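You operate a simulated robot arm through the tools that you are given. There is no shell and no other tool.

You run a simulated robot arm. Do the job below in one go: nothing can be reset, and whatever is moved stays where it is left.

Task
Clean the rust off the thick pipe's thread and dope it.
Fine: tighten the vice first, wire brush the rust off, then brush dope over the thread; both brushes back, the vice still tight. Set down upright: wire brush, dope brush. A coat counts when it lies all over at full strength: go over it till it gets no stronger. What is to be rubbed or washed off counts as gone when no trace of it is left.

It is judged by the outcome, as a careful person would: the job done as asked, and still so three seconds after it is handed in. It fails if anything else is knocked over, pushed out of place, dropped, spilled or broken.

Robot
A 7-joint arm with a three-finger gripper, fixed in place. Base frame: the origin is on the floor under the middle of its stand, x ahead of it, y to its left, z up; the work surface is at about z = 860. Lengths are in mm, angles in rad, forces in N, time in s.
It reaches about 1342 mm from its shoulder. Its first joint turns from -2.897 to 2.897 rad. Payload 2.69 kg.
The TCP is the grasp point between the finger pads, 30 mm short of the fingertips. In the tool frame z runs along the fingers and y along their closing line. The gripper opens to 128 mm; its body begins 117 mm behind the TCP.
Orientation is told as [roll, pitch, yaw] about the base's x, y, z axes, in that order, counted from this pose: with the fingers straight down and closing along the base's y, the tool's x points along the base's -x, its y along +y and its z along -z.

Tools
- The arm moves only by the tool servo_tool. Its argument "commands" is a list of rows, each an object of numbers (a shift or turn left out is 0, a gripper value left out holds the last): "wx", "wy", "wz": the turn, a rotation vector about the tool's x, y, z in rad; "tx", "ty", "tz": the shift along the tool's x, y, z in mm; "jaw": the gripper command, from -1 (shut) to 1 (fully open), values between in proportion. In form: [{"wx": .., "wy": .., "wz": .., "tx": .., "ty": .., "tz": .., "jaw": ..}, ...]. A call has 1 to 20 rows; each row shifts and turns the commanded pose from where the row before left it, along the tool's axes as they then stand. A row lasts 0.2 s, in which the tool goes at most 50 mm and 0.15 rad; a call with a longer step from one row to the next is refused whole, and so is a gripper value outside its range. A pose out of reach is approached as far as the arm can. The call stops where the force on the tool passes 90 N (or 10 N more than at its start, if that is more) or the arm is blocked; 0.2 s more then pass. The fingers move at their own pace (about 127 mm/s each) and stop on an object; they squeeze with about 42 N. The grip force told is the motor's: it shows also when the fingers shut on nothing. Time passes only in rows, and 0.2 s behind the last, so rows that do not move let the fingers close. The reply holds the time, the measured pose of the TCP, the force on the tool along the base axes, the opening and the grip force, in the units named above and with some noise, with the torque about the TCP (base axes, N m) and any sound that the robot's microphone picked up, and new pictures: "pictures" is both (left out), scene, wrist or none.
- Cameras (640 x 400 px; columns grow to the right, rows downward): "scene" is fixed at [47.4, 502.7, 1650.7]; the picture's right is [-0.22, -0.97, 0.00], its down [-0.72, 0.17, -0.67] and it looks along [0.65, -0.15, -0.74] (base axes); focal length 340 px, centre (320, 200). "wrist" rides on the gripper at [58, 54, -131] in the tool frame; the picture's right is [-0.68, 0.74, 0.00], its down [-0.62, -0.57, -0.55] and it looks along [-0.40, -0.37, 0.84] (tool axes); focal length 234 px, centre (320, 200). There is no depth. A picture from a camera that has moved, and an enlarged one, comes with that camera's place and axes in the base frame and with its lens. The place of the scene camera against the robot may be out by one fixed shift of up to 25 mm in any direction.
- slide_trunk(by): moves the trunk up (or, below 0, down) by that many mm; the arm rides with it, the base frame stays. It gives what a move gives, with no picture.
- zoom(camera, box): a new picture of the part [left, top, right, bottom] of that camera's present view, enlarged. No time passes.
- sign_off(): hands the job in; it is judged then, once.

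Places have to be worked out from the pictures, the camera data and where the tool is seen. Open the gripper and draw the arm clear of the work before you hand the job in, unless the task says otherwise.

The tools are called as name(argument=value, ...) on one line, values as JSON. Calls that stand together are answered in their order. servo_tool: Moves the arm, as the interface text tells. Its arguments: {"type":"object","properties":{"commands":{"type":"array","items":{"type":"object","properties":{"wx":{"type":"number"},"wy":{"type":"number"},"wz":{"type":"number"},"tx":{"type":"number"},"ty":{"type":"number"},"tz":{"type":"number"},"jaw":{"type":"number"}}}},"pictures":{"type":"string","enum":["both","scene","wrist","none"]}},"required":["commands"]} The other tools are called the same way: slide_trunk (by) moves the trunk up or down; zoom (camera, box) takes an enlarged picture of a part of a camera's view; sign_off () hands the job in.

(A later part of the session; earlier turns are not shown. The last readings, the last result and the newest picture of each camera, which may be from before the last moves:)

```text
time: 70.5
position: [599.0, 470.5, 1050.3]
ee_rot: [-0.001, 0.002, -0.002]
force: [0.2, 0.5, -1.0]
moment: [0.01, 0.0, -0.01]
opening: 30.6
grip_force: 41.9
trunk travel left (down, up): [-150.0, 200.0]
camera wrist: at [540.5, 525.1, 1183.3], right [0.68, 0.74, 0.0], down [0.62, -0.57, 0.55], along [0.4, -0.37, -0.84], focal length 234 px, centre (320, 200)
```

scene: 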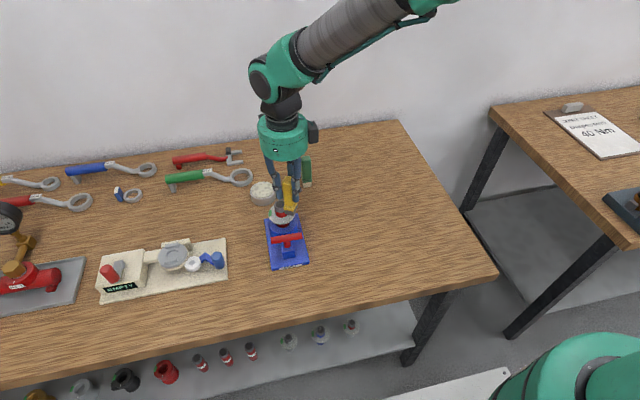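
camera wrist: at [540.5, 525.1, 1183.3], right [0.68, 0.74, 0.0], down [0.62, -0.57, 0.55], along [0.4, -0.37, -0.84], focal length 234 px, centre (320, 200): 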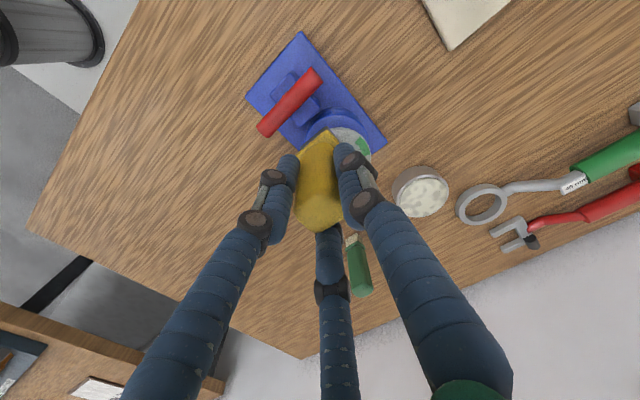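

Press in to x ≈ 602.5 and sweep toward −y by about 60°.

servo_tool(commands=[{"tx": -2}, {"tx": -1.7, "tz": -1}, {"wz": -0.12, "tx": -0.2, "ty": -3.2}, {"wz": -0.12, "tx": -0.2, "ty": -3.2}, {"wz": -0.12, "tx": -0.2, "ty": -3.2}, {"wz": -0.12, "tx": -0.2, "ty": -3.2}, {"wz": -0.12, "tx": -0.2, "ty": -3.2}, {"wz": -0.12, "tx": -0.2, "ty": -3.2}, {"wz": -0.12, "tx": -0.2, "ty": -3.2}, {"wz": -0.12, "tx": -0.2, "ty": -3.2}, {"wz": -0.12, "tx": -0.2, "ty": -3.2}, {}], pictures="none")

```text
time: 73.1
position: [616.5, 446.7, 1051.1]
ee_rot: [0.0, 0.002, 1.081]
force: [-13.8, -16.6, -1.8]
moment: [-1.18, 0.93, 0.08]
opening: 30.4
grip_force: 41.9
trunk travel left (down, up): [-150.0, 200.0]
```

Good contact (21 N). Sweep back through −x and on to the +y side for a second pass.

servo_tool(commands=[{"wz": 0.12, "tx": -0.2, "ty": 3.2}, {"wz": 0.12, "tx": -0.2, "ty": 3.2}, {"wz": 0.12, "tx": -0.2, "ty": 3.2}, {"wz": 0.12, "tx": -0.2, "ty": 3.2}, {"wz": 0.12, "tx": -0.2, "ty": 3.2}, {"wz": 0.12, "tx": -0.2, "ty": 3.2}, {"wz": 0.12, "tx": -0.2, "ty": 3.2}, {"wz": 0.12, "tx": -0.2, "ty": 3.2}, {"wz": 0.12, "tx": -0.2, "ty": 3.2}, {}], pictures="none")

servo_tool(commands=[{"wz": 0.12, "tx": -0.2, "ty": 3.2}, {"wz": 0.12, "tx": -0.2, "ty": 3.2}, {"wz": 0.12, "tx": -0.2, "ty": 3.2}, {"wz": 0.12, "tx": -0.2, "ty": 3.2}, {"wz": 0.12, "tx": -0.2, "ty": 3.2}, {"wz": 0.12, "tx": -0.2, "ty": 3.2}, {"wz": 0.12, "tx": -0.2, "ty": 3.2}, {"wz": 0.12, "tx": -0.2, "ty": 3.2}, {}], pictures="none")

```text
time: 75.3
position: [603.2, 472.5, 1052.2]
ee_rot: [0.002, 0.0, -0.005]
force: [-3.7, 1.8, -0.4]
moment: [0.04, 0.25, 0.04]
opening: 30.8
grip_force: 41.9
trunk travel left (down, up): [-150.0, 200.0]
```

```text
time: 77.3
position: [613.7, 493.8, 1051.1]
ee_rot: [-0.002, -0.001, -0.965]
force: [0.1, 0.5, -0.6]
moment: [-0.01, 0.02, -0.04]
opening: 30.3
grip_force: 42.0
trunk travel left (down, up): [-150.0, 200.0]
```

Contact faded on that end, but it was covered earlier. I lift and move behind the pipe (+x+y) for a low inspection view with the left part of the wrist picture.

servo_tool(commands=[{"tx": 10, "tz": -20}, {"tz": -35}, {"tx": -17.1, "ty": 38.8}, {"tx": -17.1, "ty": 38.8}, {"tx": -17.1, "ty": 38.8}, {"tx": -17.1, "ty": 38.8}, {"tx": -17.1, "ty": 38.8}, {"tz": 40}, {"tz": 40}, {}])

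```text
time: 79.5
position: [817.8, 542.6, 1026.2]
ee_rot: [-0.002, 0.0, -0.961]
force: [0.8, -0.1, -1.3]
moment: [-0.04, 0.02, 0.0]
opening: 30.6
grip_force: 42.1
trunk travel left (down, up): [-150.0, 200.0]
camera wrist: at [827.8, 620.7, 1158.8], right [0.99, -0.13, 0.0], down [-0.11, -0.83, 0.55], along [-0.07, -0.54, -0.84], focal length 234 px, centre (320, 200)
```

scene: 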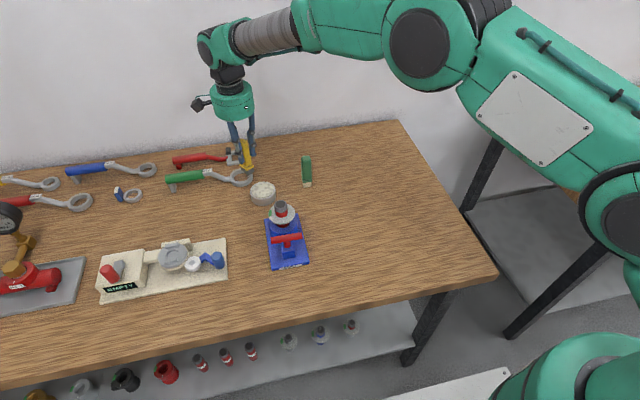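
wrist: 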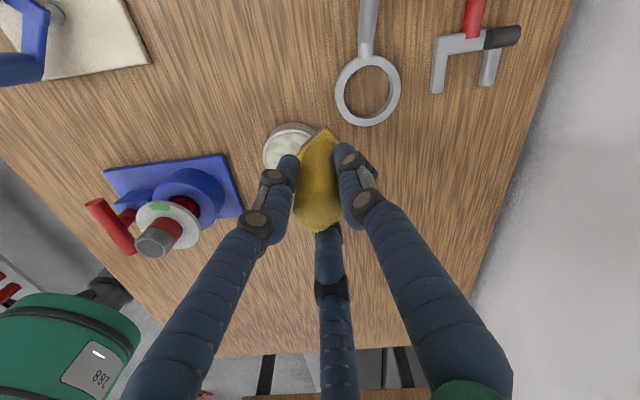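

zoom(camera="wrist", box=[125, 200, 185, 265])

zoom(camera="wrist", box=[245, 110, 345, 190])

```text
6.15 times, centred on (155, 232) of wrist
camera zoom: at [827.8, 620.7, 1158.8], right [0.99, -0.13, 0.0], down [-0.11, -0.83, 0.55], along [-0.07, -0.54, -0.84], focal length 1441 px, centre (1335, 0)
```

zoom: 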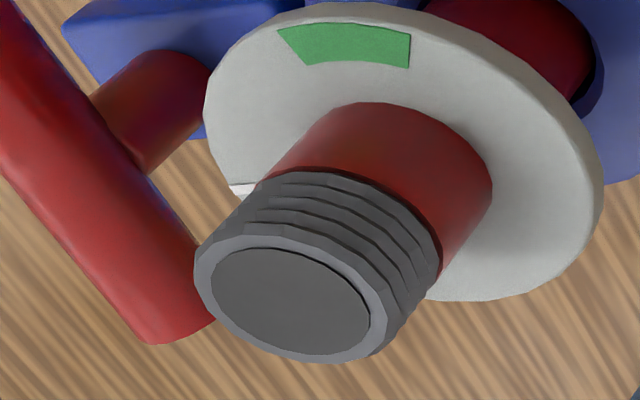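

```text
5.00 times, centred on (295, 150) of wrist
camera zoom: at [827.8, 620.7, 1158.8], right [0.99, -0.13, 0.0], down [-0.11, -0.83, 0.55], along [-0.07, -0.54, -0.84], focal length 1171 px, centre (445, 450)
```

zoom: 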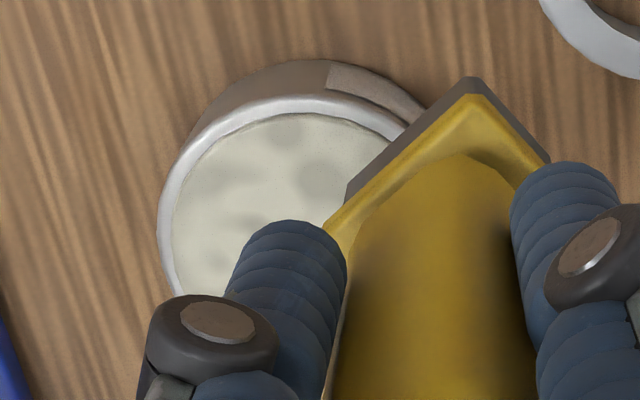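

Clean on the far side. Next view: from −y. Rise, cross over and yaw to +90°.

servo_tool(commands=[{"tz": -40}, {"tz": -40}, {"tx": -22.4, "ty": -41.7}, {"tx": -22.4, "ty": -41.7}, {"tx": -22.4, "ty": -41.7}, {"tx": -22.4, "ty": -41.7}, {"tx": -22.4, "ty": -41.7}, {"tx": -22.4, "ty": -41.7}, {"wz": -0.149}, {"wz": -0.149}, {"wz": -0.149}, {"wz": -0.149}, {"wz": -0.149}, {"wz": -0.149}, {"wz": -0.149}, {"wz": -0.149}, {"wz": -0.149}, {"wz": -0.149}, {"wz": -0.149}], pictures="none")

servo_tool(commands=[{"wz": -0.149}, {"wz": -0.149}, {"wz": -0.149}, {"wz": -0.149}, {"wz": -0.149}, {"wz": -0.149}, {"tz": 40}, {"tz": 40}, {}])

```text
time: 83.5
position: [688.5, 288.9, 1107.4]
ee_rot: [0.0, 0.002, 0.682]
force: [-0.5, 1.0, -1.4]
moment: [-0.01, 0.02, 0.02]
opening: 30.5
grip_force: 41.9
trunk travel left (down, up): [-150.0, 200.0]
```

```text
time: 85.5
position: [688.1, 289.3, 1025.9]
ee_rot: [0.002, 0.001, 1.572]
force: [1.0, 0.1, -1.5]
moment: [0.0, 0.05, -0.01]
opening: 30.3
grip_force: 42.1
trunk travel left (down, up): [-150.0, 200.0]
camera wrist: at [634.2, 231.4, 1159.0], right [-0.74, 0.68, 0.0], down [0.57, 0.62, 0.55], along [0.37, 0.4, -0.84], focal length 234 px, centre (320, 200)
```

scene: 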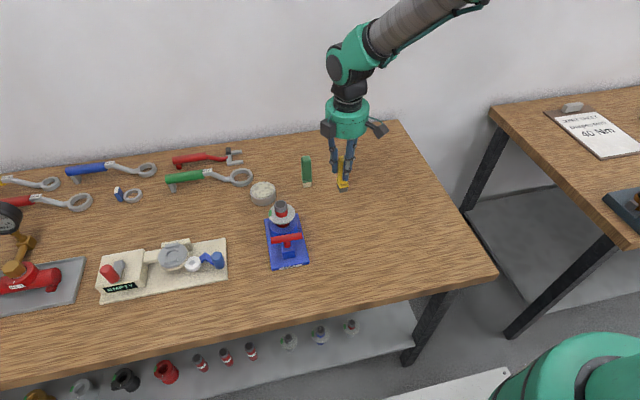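
wrist: 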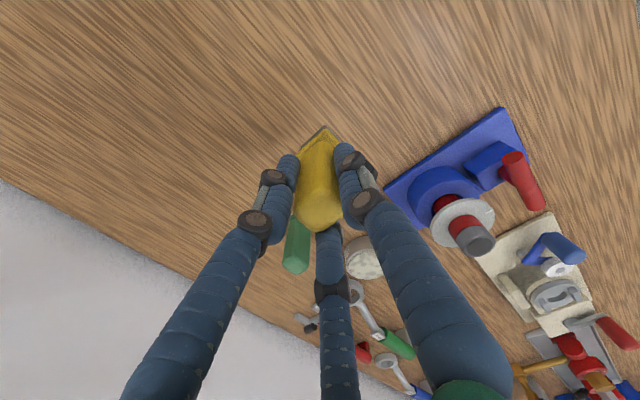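

zoom(camera="wrist", box=[435, 195, 505, 265])

zoom(camera="scene", box=[268, 195, 297, 220])

zoom(camera="wrist", box=[290, 110, 350, 170])

```text
5.71 times, centred on (470, 230) of wrist
camera zoom: at [634.2, 231.4, 1159.0], right [-0.74, 0.68, 0.0], down [0.57, 0.62, 0.55], along [0.37, 0.4, -0.84], focal length 1338 px, centre (-537, 29)
```

zoom: 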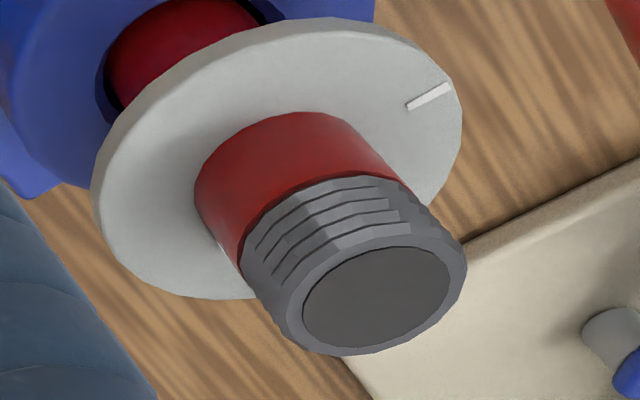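

```text
16.00 times, centred on (282, 208) of scene
camera zoom: at [47.4, 502.7, 1650.7], right [-0.22, -0.97, 0.0], down [-0.72, 0.17, -0.67], along [0.65, -0.15, -0.74], focal length 5436 px, centre (920, 80)
```

zoom: 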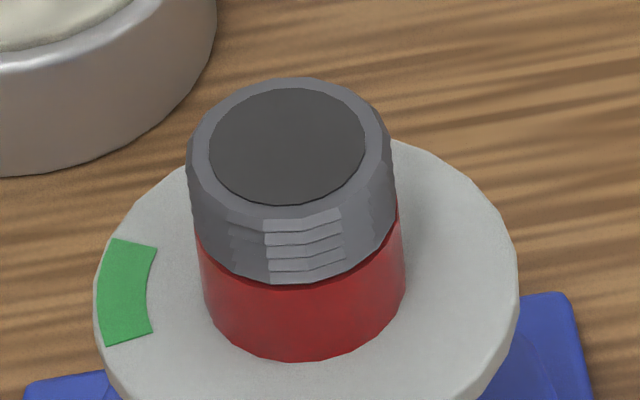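

```text
6.67 times, centred on (320, 140) of wrist
camera zoom: at [634.2, 231.4, 1159.0], right [-0.74, 0.68, 0.0], down [0.57, 0.62, 0.55], along [0.37, 0.4, -0.84], focal length 1561 px, centre (320, 600)
```

zoom: 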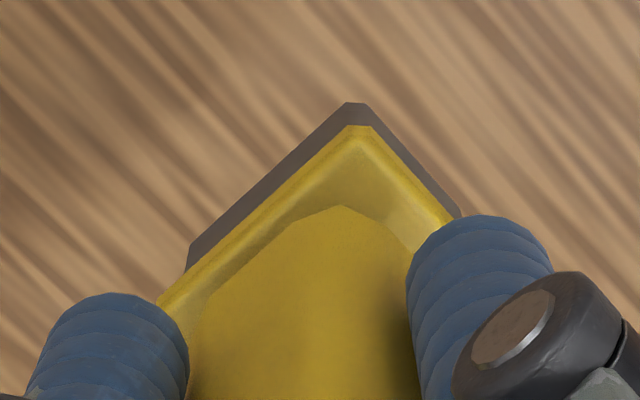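

All clean from −y as well. Unwind the yaw and go to the −x side for a low look at the front of the thread.

servo_tool(commands=[{"tz": -40}, {"wz": 0.143}, {"wz": 0.143}, {"wz": 0.143}, {"wz": 0.143}, {"wz": 0.143}, {"wz": 0.143}, {"wz": 0.143}, {"wz": 0.143}, {"wz": 0.143}, {"wz": 0.143}, {"wz": 0.142}, {"tx": 42, "ty": 21.2}, {"tx": 42, "ty": 21.2}, {"tx": 42, "ty": 21.2}, {"tx": 42, "ty": 21.2}, {"tx": 42, "ty": 21.2}, {"tx": 42, "ty": 21.2}, {"tz": 40}, {"tz": 40}])

```text
time: 89.7
position: [433.9, 416.1, 984.9]
ee_rot: [0.002, -0.002, 0.001]
force: [0.4, 0.1, -1.3]
moment: [-0.01, 0.02, 0.01]
opening: 30.6
grip_force: 42.4
trunk travel left (down, up): [-150.0, 200.0]
camera wrist: at [375.7, 469.4, 1118.3], right [0.68, 0.74, 0.0], down [0.62, -0.57, 0.55], along [0.4, -0.37, -0.84], focal length 234 px, centre (320, 200)
```

scene: 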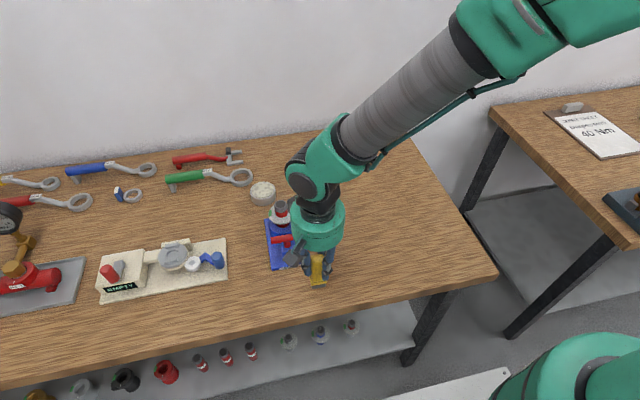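
wrist: 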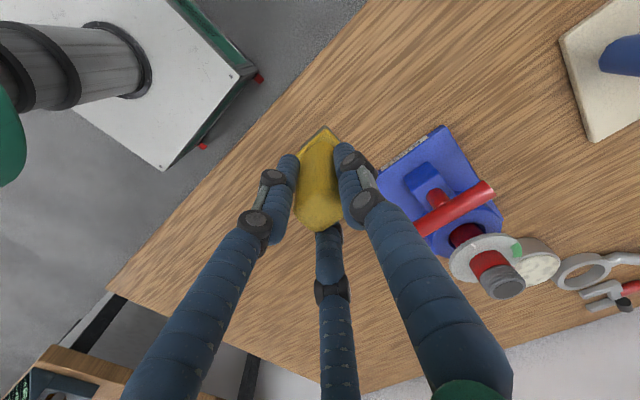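

zoom(camera="wrist", box=[465, 245, 535, 305])

zoom(camera="wrist", box=[480, 260, 530, 300])

```text
6.67 times, centred on (500, 275) of wrist
camera zoom: at [375.7, 469.4, 1118.3], right [0.68, 0.74, 0.0], down [0.62, -0.57, 0.55], along [0.4, -0.37, -0.84], focal length 1561 px, centre (-880, -300)
```

zoom: 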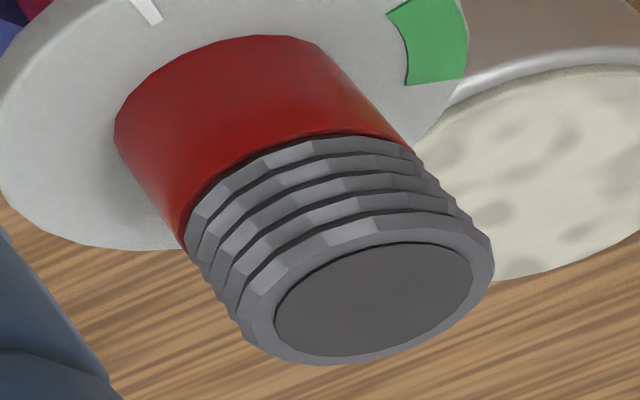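

```text
10.00 times, centred on (505, 280) of wrist
camera zoom: at [375.7, 469.4, 1118.3], right [0.68, 0.74, 0.0], down [0.62, -0.57, 0.55], along [0.4, -0.37, -0.84], focal length 2342 px, centre (-1530, -600)
```

zoom: 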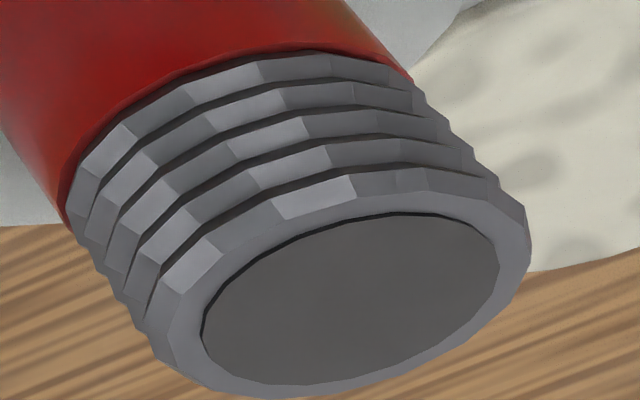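

The thread is clean all round. Now put the wire brush back at its place (TCP ≈ (470, 348.3)).

servo_tool(commands=[{"tx": -18, "ty": -33.9}, {"tx": -18, "ty": -33.9}, {"tz": 15}, {"tz": 12}, {"tz": 5}, {}], pictures="scene")

```text
time: 91.1
position: [470.8, 347.7, 953.6]
ee_rot: [0.001, -0.001, 0.001]
force: [-0.1, -0.2, -1.7]
moment: [0.0, 0.01, -0.01]
opening: 30.3
grip_force: 42.0
trunk travel left (down, up): [-150.0, 200.0]
```

scene: 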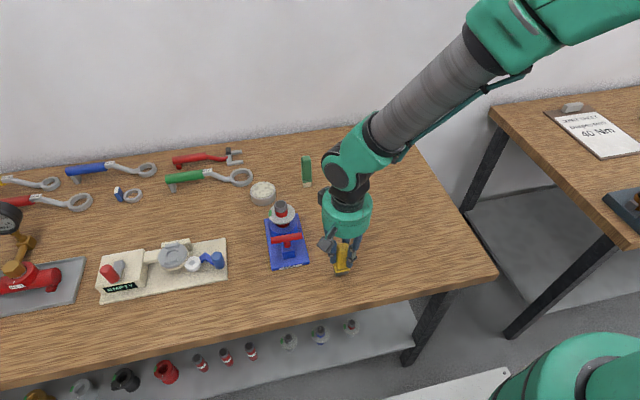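

zoom(camera="scene", box=[300, 190, 390, 290])

servo_tool(commands=[{"tz": 3}, {"tz": 1.5}, {"tz": 1}, {}], pictures="none")

```text
4.00 times, centred on (345, 240) of scene
camera zoom: at [47.4, 502.7, 1650.7], right [-0.22, -0.97, 0.0], down [-0.72, 0.17, -0.67], along [0.65, -0.15, -0.74], focal length 1359 px, centre (220, 40)
```

zoom: 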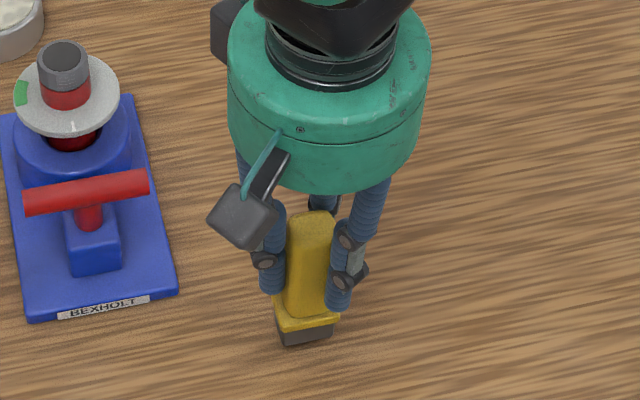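

```text
time: 92.1
position: [471.4, 349.2, 949.8]
ee_rot: [0.001, 0.001, 0.0]
force: [-0.4, -0.5, -1.9]
moment: [0.0, -0.04, 0.02]
opening: 30.2
grip_force: 42.3
trunk travel left (down, up): [-150.0, 200.0]
```

servo_tool(commands=[{"tz": 1}, {"tz": 1}, {"tz": 1}, {}], pictures="none")

```text
time: 93.1
position: [471.3, 349.8, 946.4]
ee_rot: [0.0, 0.003, -0.001]
force: [0.1, 0.0, 0.1]
moment: [-0.05, 0.01, 0.02]
opening: 30.6
grip_force: 41.9
trunk travel left (down, up): [-150.0, 200.0]
```

Contact onset (weight taken). One small step more, then look before opening.

servo_tool(commands=[{"tz": 0.7}, {}])

zoom(camera="scene", box=[300, 190, 390, 290])

```text
time: 93.7
position: [470.8, 348.3, 945.8]
ee_rot: [0.001, 0.001, 0.001]
force: [0.1, -1.2, 8.5]
moment: [-0.22, 0.09, -0.05]
opening: 30.4
grip_force: 42.2
trunk travel left (down, up): [-150.0, 200.0]
camera wrist: at [412.7, 401.8, 1078.9], right [0.68, 0.74, 0.0], down [0.62, -0.57, 0.55], along [0.4, -0.37, -0.84], focal length 234 px, centre (320, 200)
```

scene: 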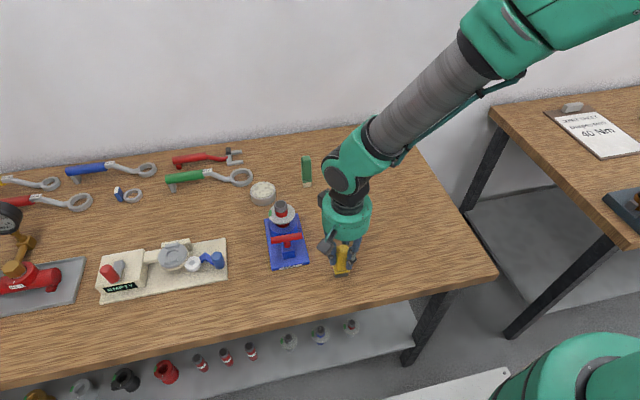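
wrist: 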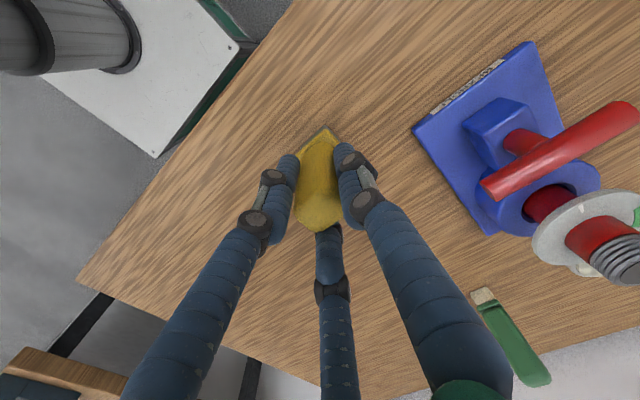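

```text
4.00 times, centred on (345, 240) of scene
camera zoom: at [47.4, 502.7, 1650.7], right [-0.22, -0.97, 0.0], down [-0.72, 0.17, -0.67], along [0.65, -0.15, -0.74], focal length 1359 px, centre (220, 40)
```

zoom: 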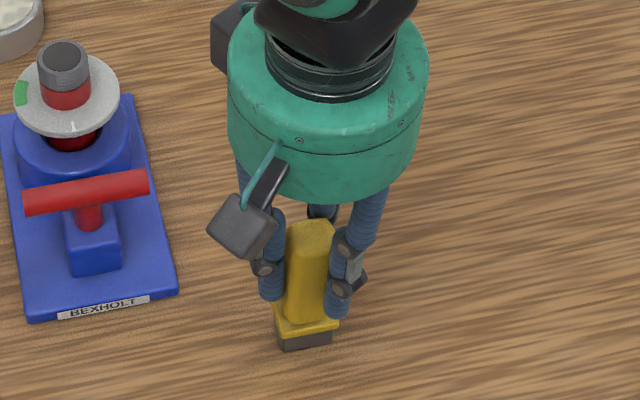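

The brush stands on the bench (8.5 N) at its old place. Opening gently.

servo_tool(commands=[{"jaw": -0.5}, {"jaw": -0.4}, {"jaw": 0}, {"jaw": 0.3}, {}, {}], pictures="scene")

zoom(camera="scene", box=[300, 190, 390, 290])

```text
time: 95.1
position: [472.1, 348.4, 945.2]
ee_rot: [0.0, 0.002, 0.0]
force: [0.6, 0.4, -0.7]
moment: [-0.01, 0.01, 0.01]
opening: 83.1
grip_force: 0.0
trunk travel left (down, up): [-150.0, 200.0]
```

scene: 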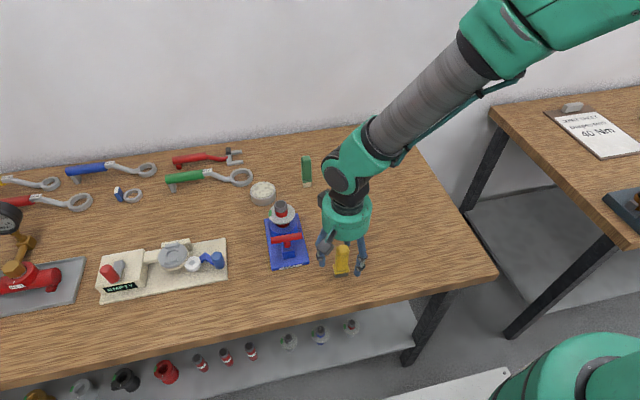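

```text
4.00 times, centred on (345, 240) of scene
camera zoom: at [47.4, 502.7, 1650.7], right [-0.22, -0.97, 0.0], down [-0.72, 0.17, -0.67], along [0.65, -0.15, -0.74], focal length 1359 px, centre (220, 40)
```

zoom: 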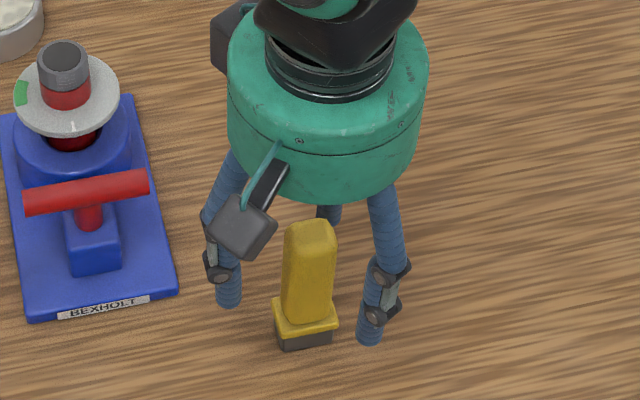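

The wire brush is back, upright. Rise and go above the green dope brush near (805, 371).

servo_tool(commands=[{"tz": -40}, {"tz": -50}, {"tz": -50}, {"tx": -41.6, "ty": 2.9}, {"tx": -41.6, "ty": 2.9}, {"tx": -41.6, "ty": 2.9}, {"tx": -41.6, "ty": 2.9}, {"tx": -41.6, "ty": 2.9}, {"tx": -41.6, "ty": 2.9}, {"tx": -41.6, "ty": 2.9}, {"tx": -41.6, "ty": 2.9}, {}])

zoom(camera="wrist", box=[270, 80, 370, 190])

```text
time: 97.7
position: [805.6, 372.7, 1084.6]
ee_rot: [0.0, 0.001, 0.0]
force: [1.0, -0.7, 0.0]
moment: [0.01, 0.05, 0.02]
opening: 83.5
grip_force: 0.0
trunk travel left (down, up): [-150.0, 200.0]
camera wrist: at [746.3, 426.2, 1217.2], right [0.68, 0.74, 0.0], down [0.62, -0.57, 0.55], along [0.4, -0.37, -0.84], focal length 234 px, centre (320, 200)
```

scene: 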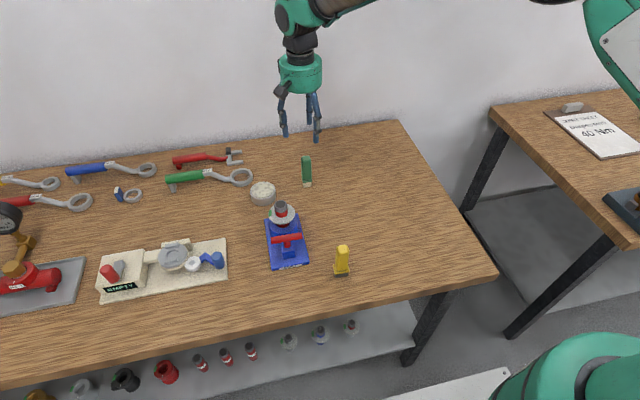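
wrist: 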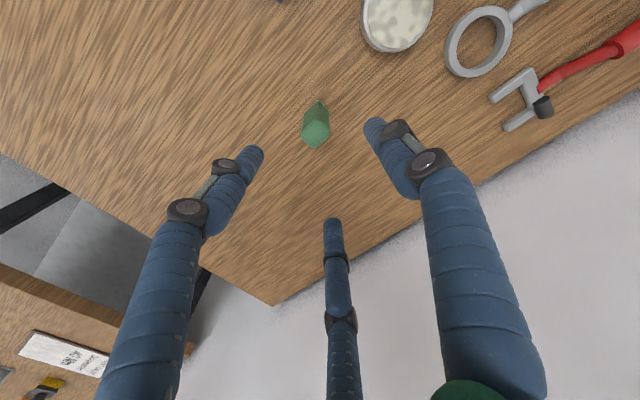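

```text
3.64 times, centred on (320, 135) of wrist
camera zoom: at [746.3, 426.2, 1217.2], right [0.68, 0.74, 0.0], down [0.62, -0.57, 0.55], along [0.4, -0.37, -0.84], focal length 852 px, centre (320, 436)
```

zoom: 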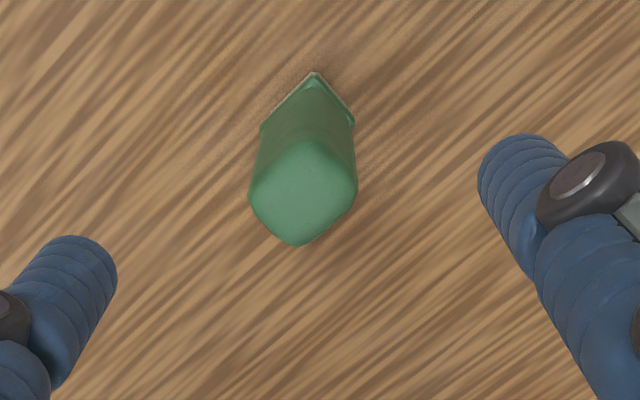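

The dope brush stands at about (797.8, 372), same handle size. Lower the open gripper round it to z ≈ 946.

servo_tool(commands=[{"tx": 7.8, "ty": -0.7}, {"tz": 35}, {"tz": 35}, {"tz": 35}, {"tz": 33}, {}])

zoom(camera="wrist", box=[250, 90, 390, 250])

zoom(camera="scene", box=[270, 120, 350, 200])

```text
time: 99.1
position: [795.1, 371.6, 947.4]
ee_rot: [-0.001, 0.001, 0.0]
force: [-0.5, 0.7, 0.3]
moment: [0.0, 0.03, -0.01]
opening: 83.3
grip_force: 0.1
trunk travel left (down, up): [-150.0, 200.0]
camera wrist: at [736.4, 424.8, 1079.3], right [0.68, 0.74, 0.0], down [0.62, -0.57, 0.55], along [0.4, -0.37, -0.84], focal length 234 px, centre (320, 200)
```

scene: 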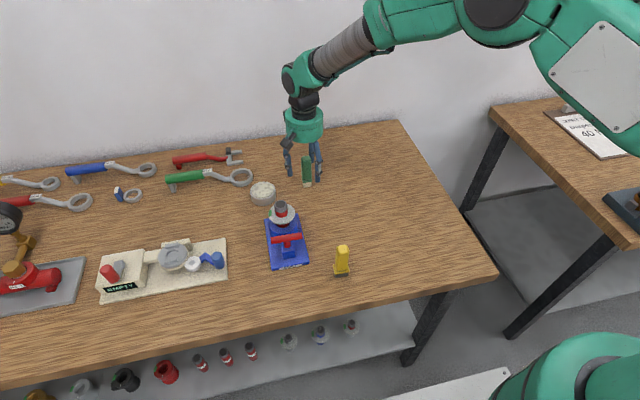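
wrist: 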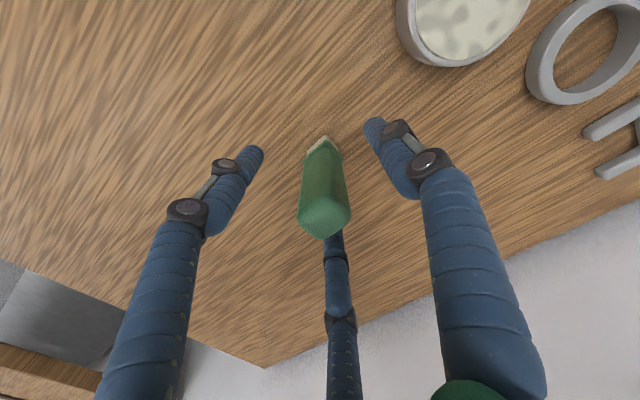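

```text
2.50 times, centred on (320, 170) of wrist
camera zoom: at [736.4, 424.8, 1079.3], right [0.68, 0.74, 0.0], down [0.62, -0.57, 0.55], along [0.4, -0.37, -0.84], focal length 585 px, centre (320, 275)
```

zoom: 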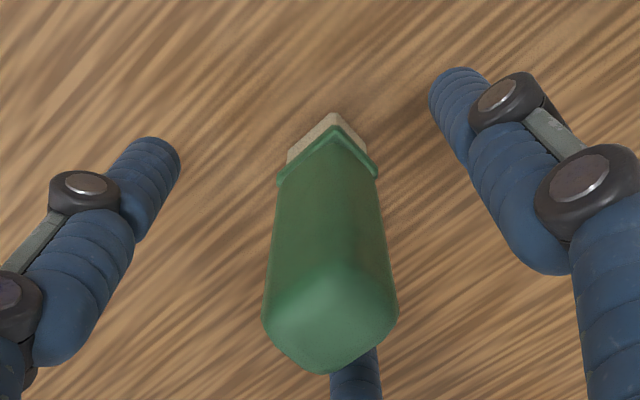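

```text
5.00 times, centred on (310, 160) of scene
camera zoom: at [47.4, 502.7, 1650.7], right [-0.22, -0.97, 0.0], down [-0.72, 0.17, -0.67], along [0.65, -0.15, -0.74], focal length 1699 px, centre (370, 400)
```

zoom: 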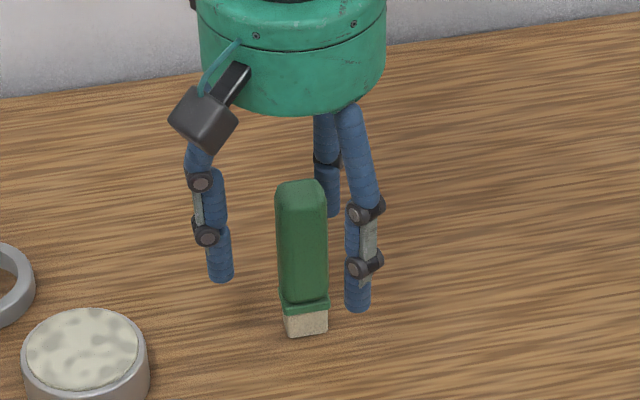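

Brush is nearly centred; nudge +2 mm x, +1 mm y and close gradually.

servo_tool(commands=[{"tx": -2, "ty": 1}, {"jaw": 0}, {"jaw": -0.3}, {"jaw": -0.5}, {"jaw": -0.6}, {"jaw": -0.7}, {"jaw": -0.8}, {"jaw": -1}, {}, {}])

zoom(camera="scene", box=[270, 120, 350, 200])

zoom(camera="wrist", box=[250, 90, 390, 250])

```text
time: 101.3
position: [797.6, 372.5, 946.9]
ee_rot: [0.0, 0.003, -0.001]
force: [0.0, -0.2, -1.5]
moment: [0.0, -0.03, 0.01]
opening: 29.8
grip_force: 42.0
trunk travel left (down, up): [-150.0, 200.0]
camera wrist: at [738.7, 425.4, 1079.7], right [0.68, 0.74, 0.0], down [0.62, -0.57, 0.55], along [0.4, -0.37, -0.84], focal length 234 px, centre (320, 200)
```

scene: 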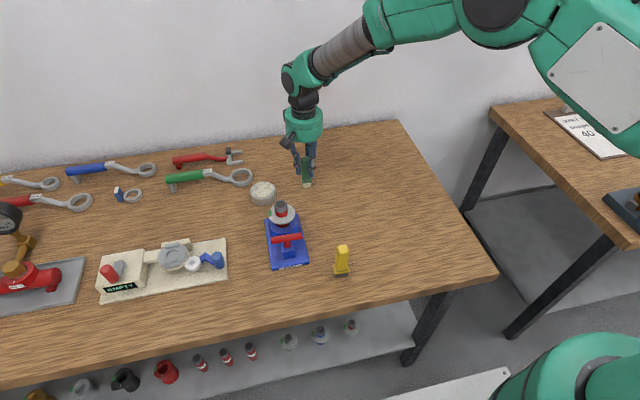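
wrist: 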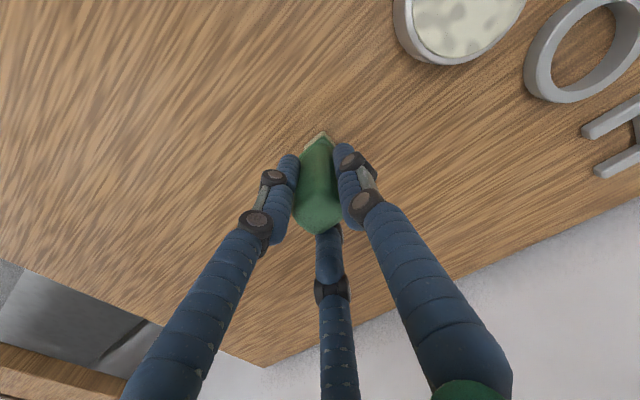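

```text
5.00 times, centred on (310, 160) of scene
camera zoom: at [47.4, 502.7, 1650.7], right [-0.22, -0.97, 0.0], down [-0.72, 0.17, -0.67], along [0.65, -0.15, -0.74], focal length 1699 px, centre (370, 400)
```

zoom: 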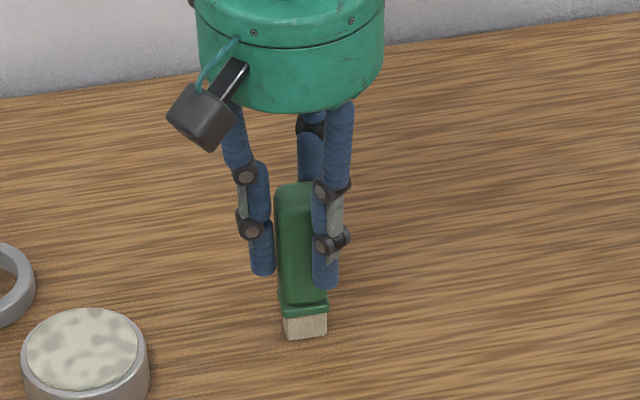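

```text
2.50 times, centred on (320, 170) of wrist
camera zoom: at [738.7, 425.4, 1079.7], right [0.68, 0.74, 0.0], down [0.62, -0.57, 0.55], along [0.4, -0.37, -0.84], focal length 585 px, centre (320, 275)
```

zoom: 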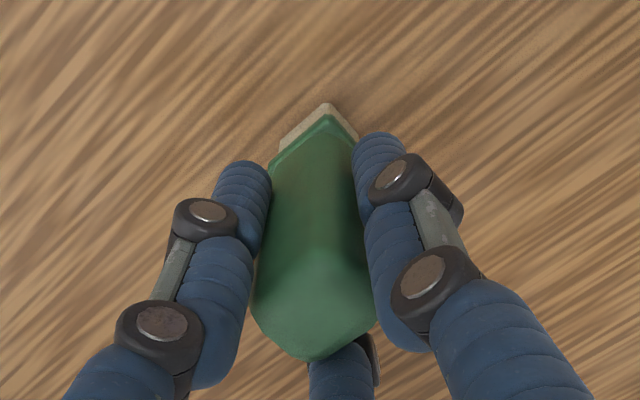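

The dope brush is gripped upright (TCP z 946.9 at bench). Lift and move above the pot at about (777, 515).

servo_tool(commands=[{"tz": -20}, {"tz": -35}, {"tz": -35}, {"tx": 5.1, "ty": 35.6}, {"tx": 5.1, "ty": 35.6}, {"tx": 5.2, "ty": 35.6}, {"tx": 5.2, "ty": 35.6}, {}])

zoom(camera="wrist", box=[250, 70, 390, 210])

zoom(camera="scene", box=[225, 120, 305, 220])

```text
time: 103.1
position: [777.6, 516.3, 1038.4]
ee_rot: [-0.001, 0.002, 0.0]
force: [0.4, 0.4, -0.9]
moment: [-0.01, 0.02, 0.02]
opening: 29.9
grip_force: 42.8
trunk travel left (down, up): [-150.0, 200.0]
camera wrist: at [719.2, 568.5, 1169.9], right [0.68, 0.74, 0.0], down [0.62, -0.56, 0.55], along [0.4, -0.37, -0.84], focal length 234 px, centre (320, 200)
```

scene: 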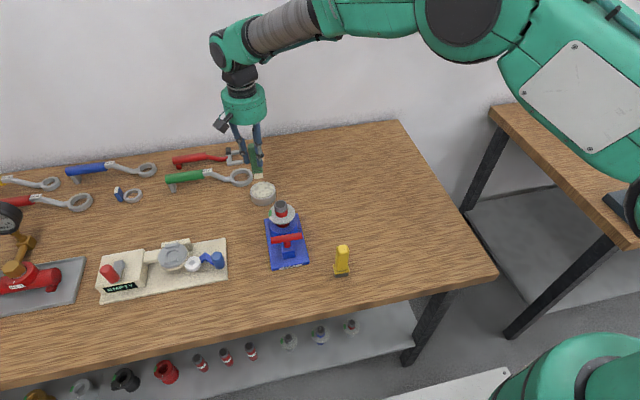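
wrist: 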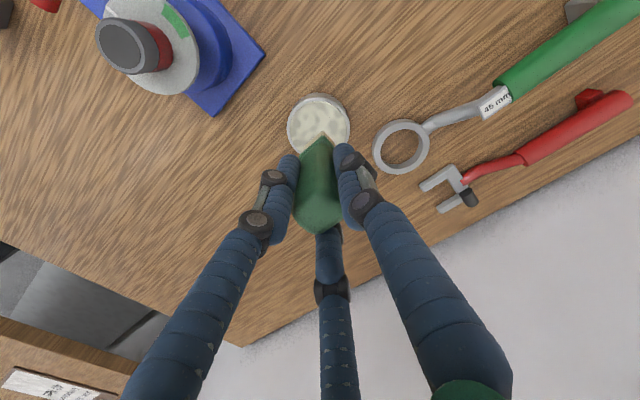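

```text
2.86 times, centred on (320, 140) of wrist
camera zoom: at [719.2, 568.5, 1169.9], right [0.68, 0.74, 0.0], down [0.62, -0.56, 0.55], along [0.4, -0.37, -0.84], focal length 669 px, centre (320, 371)
```

zoom: 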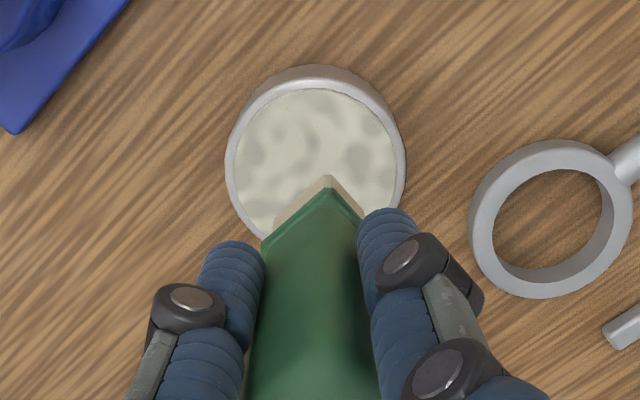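

```text
4.00 times, centred on (265, 170) of scene
camera zoom: at [47.4, 502.7, 1650.7], right [-0.22, -0.97, 0.0], down [-0.72, 0.17, -0.67], along [0.65, -0.15, -0.74], focal length 1359 px, centre (540, 320)
```

zoom: 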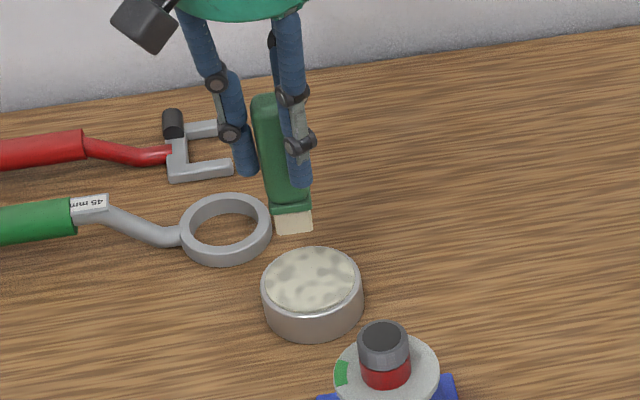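

Pot centre ≈ (773.5, 515). Centre over it and lower: first to just above the dope, then slowly in.

servo_tool(commands=[{"tx": 3.5, "ty": -1}, {"tz": 20}, {"tz": 20}, {"tz": 15}, {"tz": 5}, {}], pictures="scene")

zoom(camera="scene", box=[225, 120, 305, 220])

```text
time: 104.5
position: [774.3, 513.0, 980.8]
ee_rot: [0.002, -0.003, 0.0]
force: [-1.7, -2.8, 22.4]
moment: [-0.32, 0.24, -0.01]
opening: 29.7
grip_force: 42.7
trunk travel left (down, up): [-150.0, 200.0]
```

scene: 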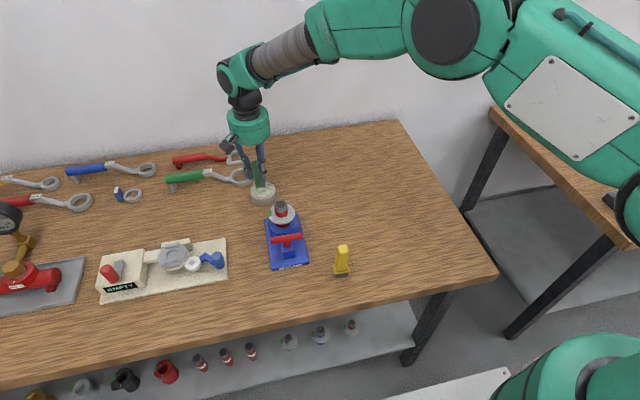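

```text
4.00 times, centred on (265, 170) of scene
camera zoom: at [47.4, 502.7, 1650.7], right [-0.22, -0.97, 0.0], down [-0.72, 0.17, -0.67], along [0.65, -0.15, -0.74], focal length 1359 px, centre (540, 320)
```

zoom: 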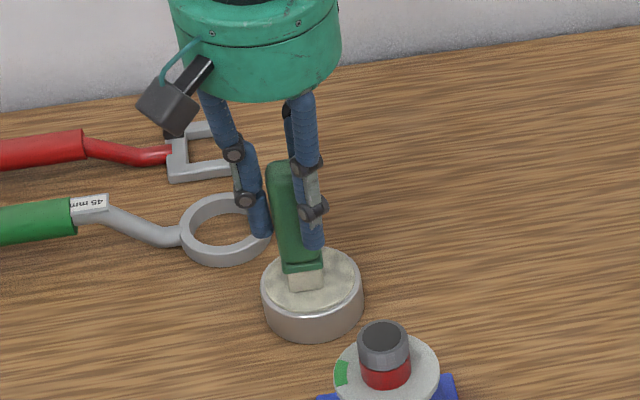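

The bristles press on the dope (22 N). Lift off and look at them.

servo_tool(commands=[{}, {"tz": -5}, {"tz": -30}, {"tz": -35}, {}])

zoom(camera="scene", box=[235, 130, 295, 205])

zoom(camera="wrist", box=[270, 80, 370, 180])

```text
time: 105.7
position: [773.3, 515.9, 1045.8]
ee_rot: [0.0, 0.002, 0.001]
force: [-0.2, 0.1, -0.9]
moment: [-0.01, -0.04, 0.02]
opening: 29.5
grip_force: 41.3
trunk travel left (down, up): [-150.0, 200.0]
camera wrist: at [715.2, 568.0, 1179.3], right [0.68, 0.74, 0.0], down [0.62, -0.56, 0.55], along [0.4, -0.37, -0.84], focal length 234 px, centre (320, 200)
```

scene: 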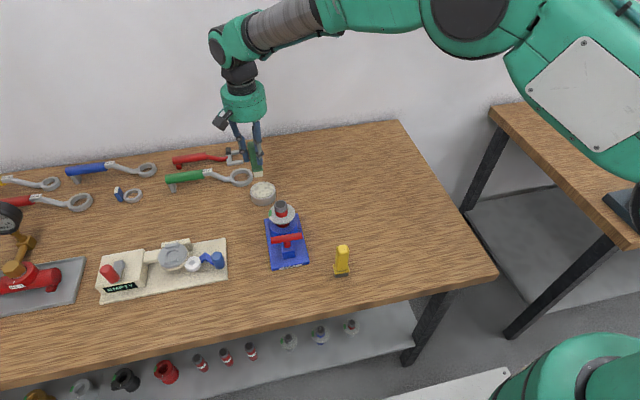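
wrist: 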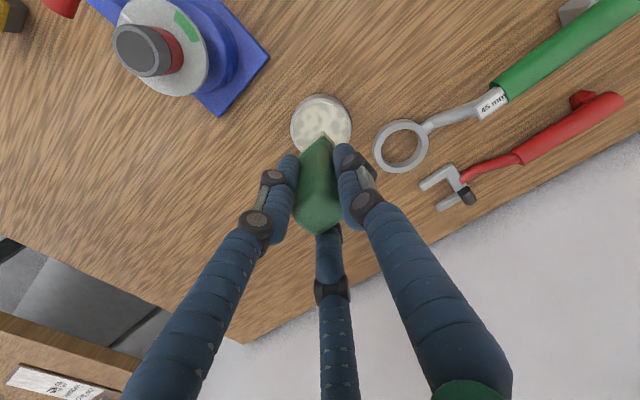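

```text
5.33 times, centred on (265, 168) of scene
camera zoom: at [47.4, 502.7, 1650.7], right [-0.22, -0.97, 0.0], down [-0.72, 0.17, -0.67], along [0.65, -0.15, -0.74], focal length 1812 px, centre (613, 373)
```

zoom: 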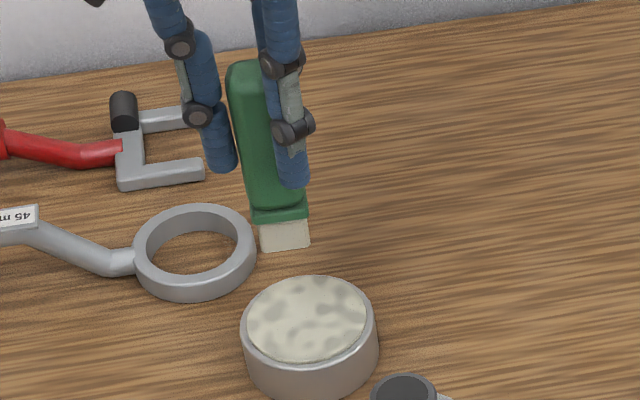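

```text
4.00 times, centred on (320, 130) of wrist
camera zoom: at [715.2, 568.0, 1179.3], right [0.68, 0.74, 0.0], down [0.62, -0.56, 0.55], along [0.4, -0.37, -0.84], focal length 937 px, centre (320, 480)
```

zoom: 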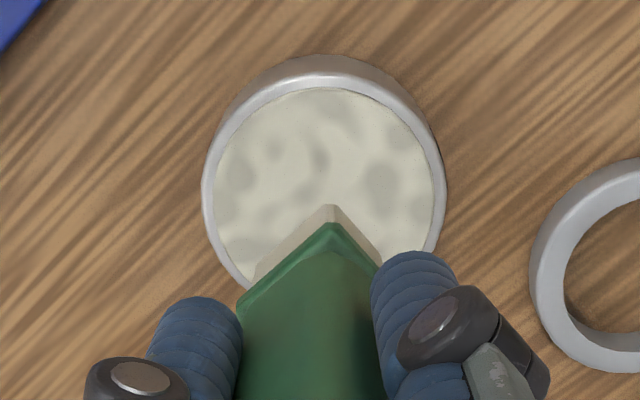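

Bristles look paler/creamier. Now go to the +x side of the thread at thread height and approach.

servo_tool(commands=[{"tz": -30}, {"tx": 32.7, "ty": -15.1}, {"tx": 32.7, "ty": -15.1}, {"tx": 32.7, "ty": -15.1}, {"tz": 12}, {"tz": 11}, {"tx": 9}, {"tx": 6}, {"tx": 2}, {}], pictures="wrist")

```text
time: 107.9
position: [659.1, 468.2, 1054.3]
ee_rot: [0.001, 0.001, 0.001]
force: [0.9, -0.2, -1.0]
moment: [0.0, 0.03, -0.03]
opening: 29.8
grip_force: 42.0
trunk travel left (down, up): [-150.0, 200.0]
camera wrist: at [600.6, 521.9, 1187.0], right [0.68, 0.74, 0.0], down [0.62, -0.57, 0.55], along [0.4, -0.37, -0.84], focal length 234 px, centre (320, 200)
```

wrist: 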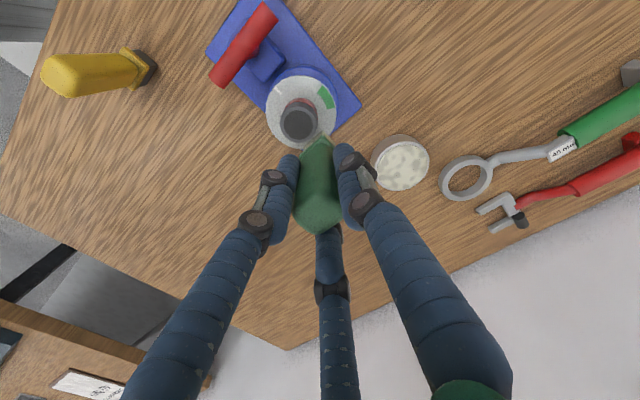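

servo_tool(commands=[{"ty": 2, "tz": 1.5}, {"tx": 1.5}, {"tx": 1}, {"tx": 1}, {}], pictures="none")

```text
time: 109.1
position: [656.7, 470.5, 1052.2]
ee_rot: [0.0, 0.002, 0.001]
force: [-0.6, -0.9, -1.3]
moment: [0.0, 0.01, -0.01]
opening: 29.7
grip_force: 42.3
trunk travel left (down, up): [-150.0, 200.0]
```

servo_tool(commands=[{"tx": 1}, {"tx": 1}, {"tx": 1}, {}], pictures="none")

```text
time: 110.1
position: [653.9, 470.5, 1053.5]
ee_rot: [0.0, 0.0, -0.002]
force: [17.9, -2.0, 0.2]
moment: [-0.19, -1.31, 0.06]
opening: 29.8
grip_force: 41.5
trunk travel left (down, up): [-150.0, 200.0]
```

Contact (18 N). First dope pass: sweep from +x toward the −y side.

servo_tool(commands=[{"wz": 0.12, "tx": 0.2, "ty": -3.05}, {"wz": 0.12, "tx": 0.2, "ty": -3.05}, {"wz": 0.12, "tx": 0.2, "ty": -3.05}, {"wz": 0.12, "tx": 0.2, "ty": -3.05}, {"wz": 0.12, "tx": 0.2, "ty": -3.05}, {"wz": 0.12, "tx": 0.2, "ty": -3.05}, {"wz": 0.12, "tx": 0.2, "ty": -3.05}, {"wz": 0.12, "tx": 0.2, "ty": -3.05}, {}], pictures="none")

servo_tool(commands=[{"wz": 0.12, "tx": 0.2, "ty": -3.05}, {"wz": 0.12, "tx": 0.2, "ty": -3.05}, {"wz": 0.12, "tx": 0.2, "ty": -3.05}, {"wz": 0.12, "tx": 0.2, "ty": -3.05}, {"wz": 0.12, "tx": 0.2, "ty": -3.05}, {"wz": 0.12, "tx": 0.2, "ty": -3.05}, {"wz": 0.12, "tx": 0.2, "ty": -3.05}, {"wz": 0.12, "tx": 0.2, "ty": -3.05}, {"wz": 0.12, "tx": 0.2, "ty": -3.05}, {}], pictures="both")

```text
time: 112.1
position: [642.5, 449.0, 1052.7]
ee_rot: [-0.001, -0.001, -0.961]
force: [9.0, -10.7, -0.1]
moment: [-0.79, -0.67, -0.05]
opening: 29.9
grip_force: 41.4
trunk travel left (down, up): [-150.0, 200.0]
```

```text
time: 114.3
position: [616.8, 448.9, 1052.3]
ee_rot: [0.001, -0.001, -2.041]
force: [-0.6, 0.0, -0.5]
moment: [0.02, 0.0, 0.01]
opening: 30.0
grip_force: 41.9
trunk travel left (down, up): [-150.0, 200.0]
camera wrist: at [690.5, 475.5, 1185.6], right [0.35, -0.94, 0.0], down [-0.78, -0.29, 0.55], along [-0.51, -0.19, -0.84], focal length 234 px, centre (320, 200)
```

scene: 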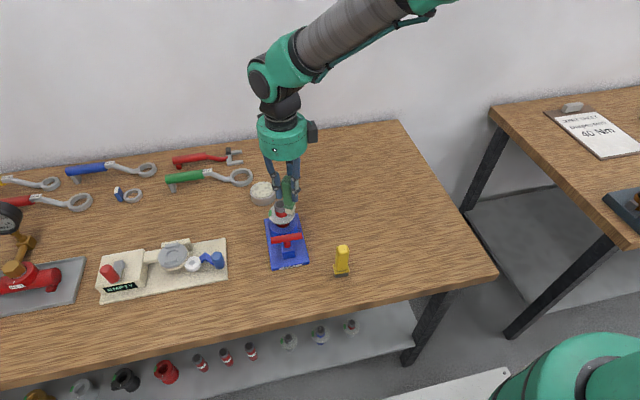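
wrist: 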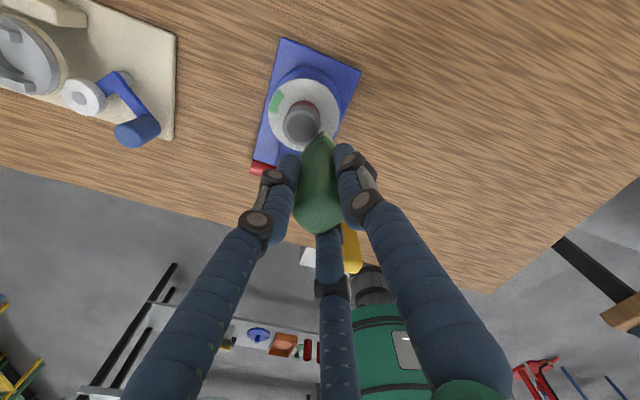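

zoom(camera="wrist", box=[275, 90, 335, 150])

zoom(camera="scene", box=[265, 190, 305, 222])

```text
6.67 times, centred on (305, 120) of wrist
camera zoom: at [690.5, 475.5, 1185.6], right [0.35, -0.94, 0.0], down [-0.78, -0.29, 0.55], along [-0.51, -0.19, -0.84], focal length 1561 px, centre (420, 733)
```

zoom: 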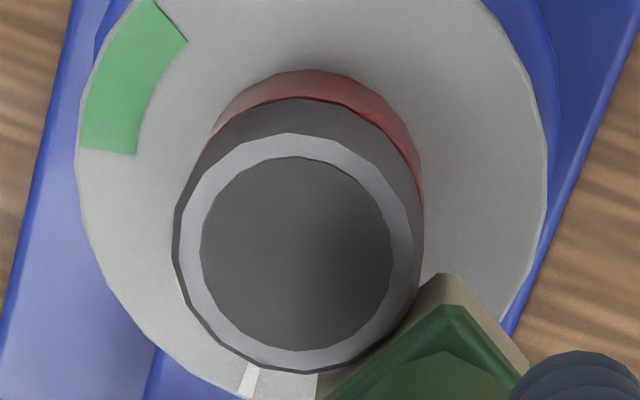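

```text
12.50 times, centred on (285, 206) of scene
camera zoom: at [47.4, 502.7, 1650.7], right [-0.22, -0.97, 0.0], down [-0.72, 0.17, -0.67], along [0.65, -0.15, -0.74], focal length 4247 px, centre (758, 125)
```

zoom: 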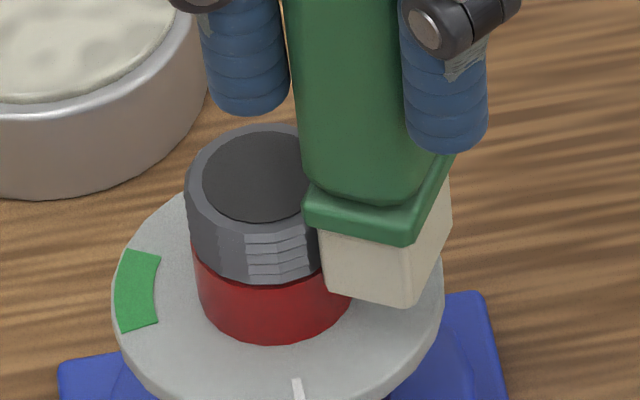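

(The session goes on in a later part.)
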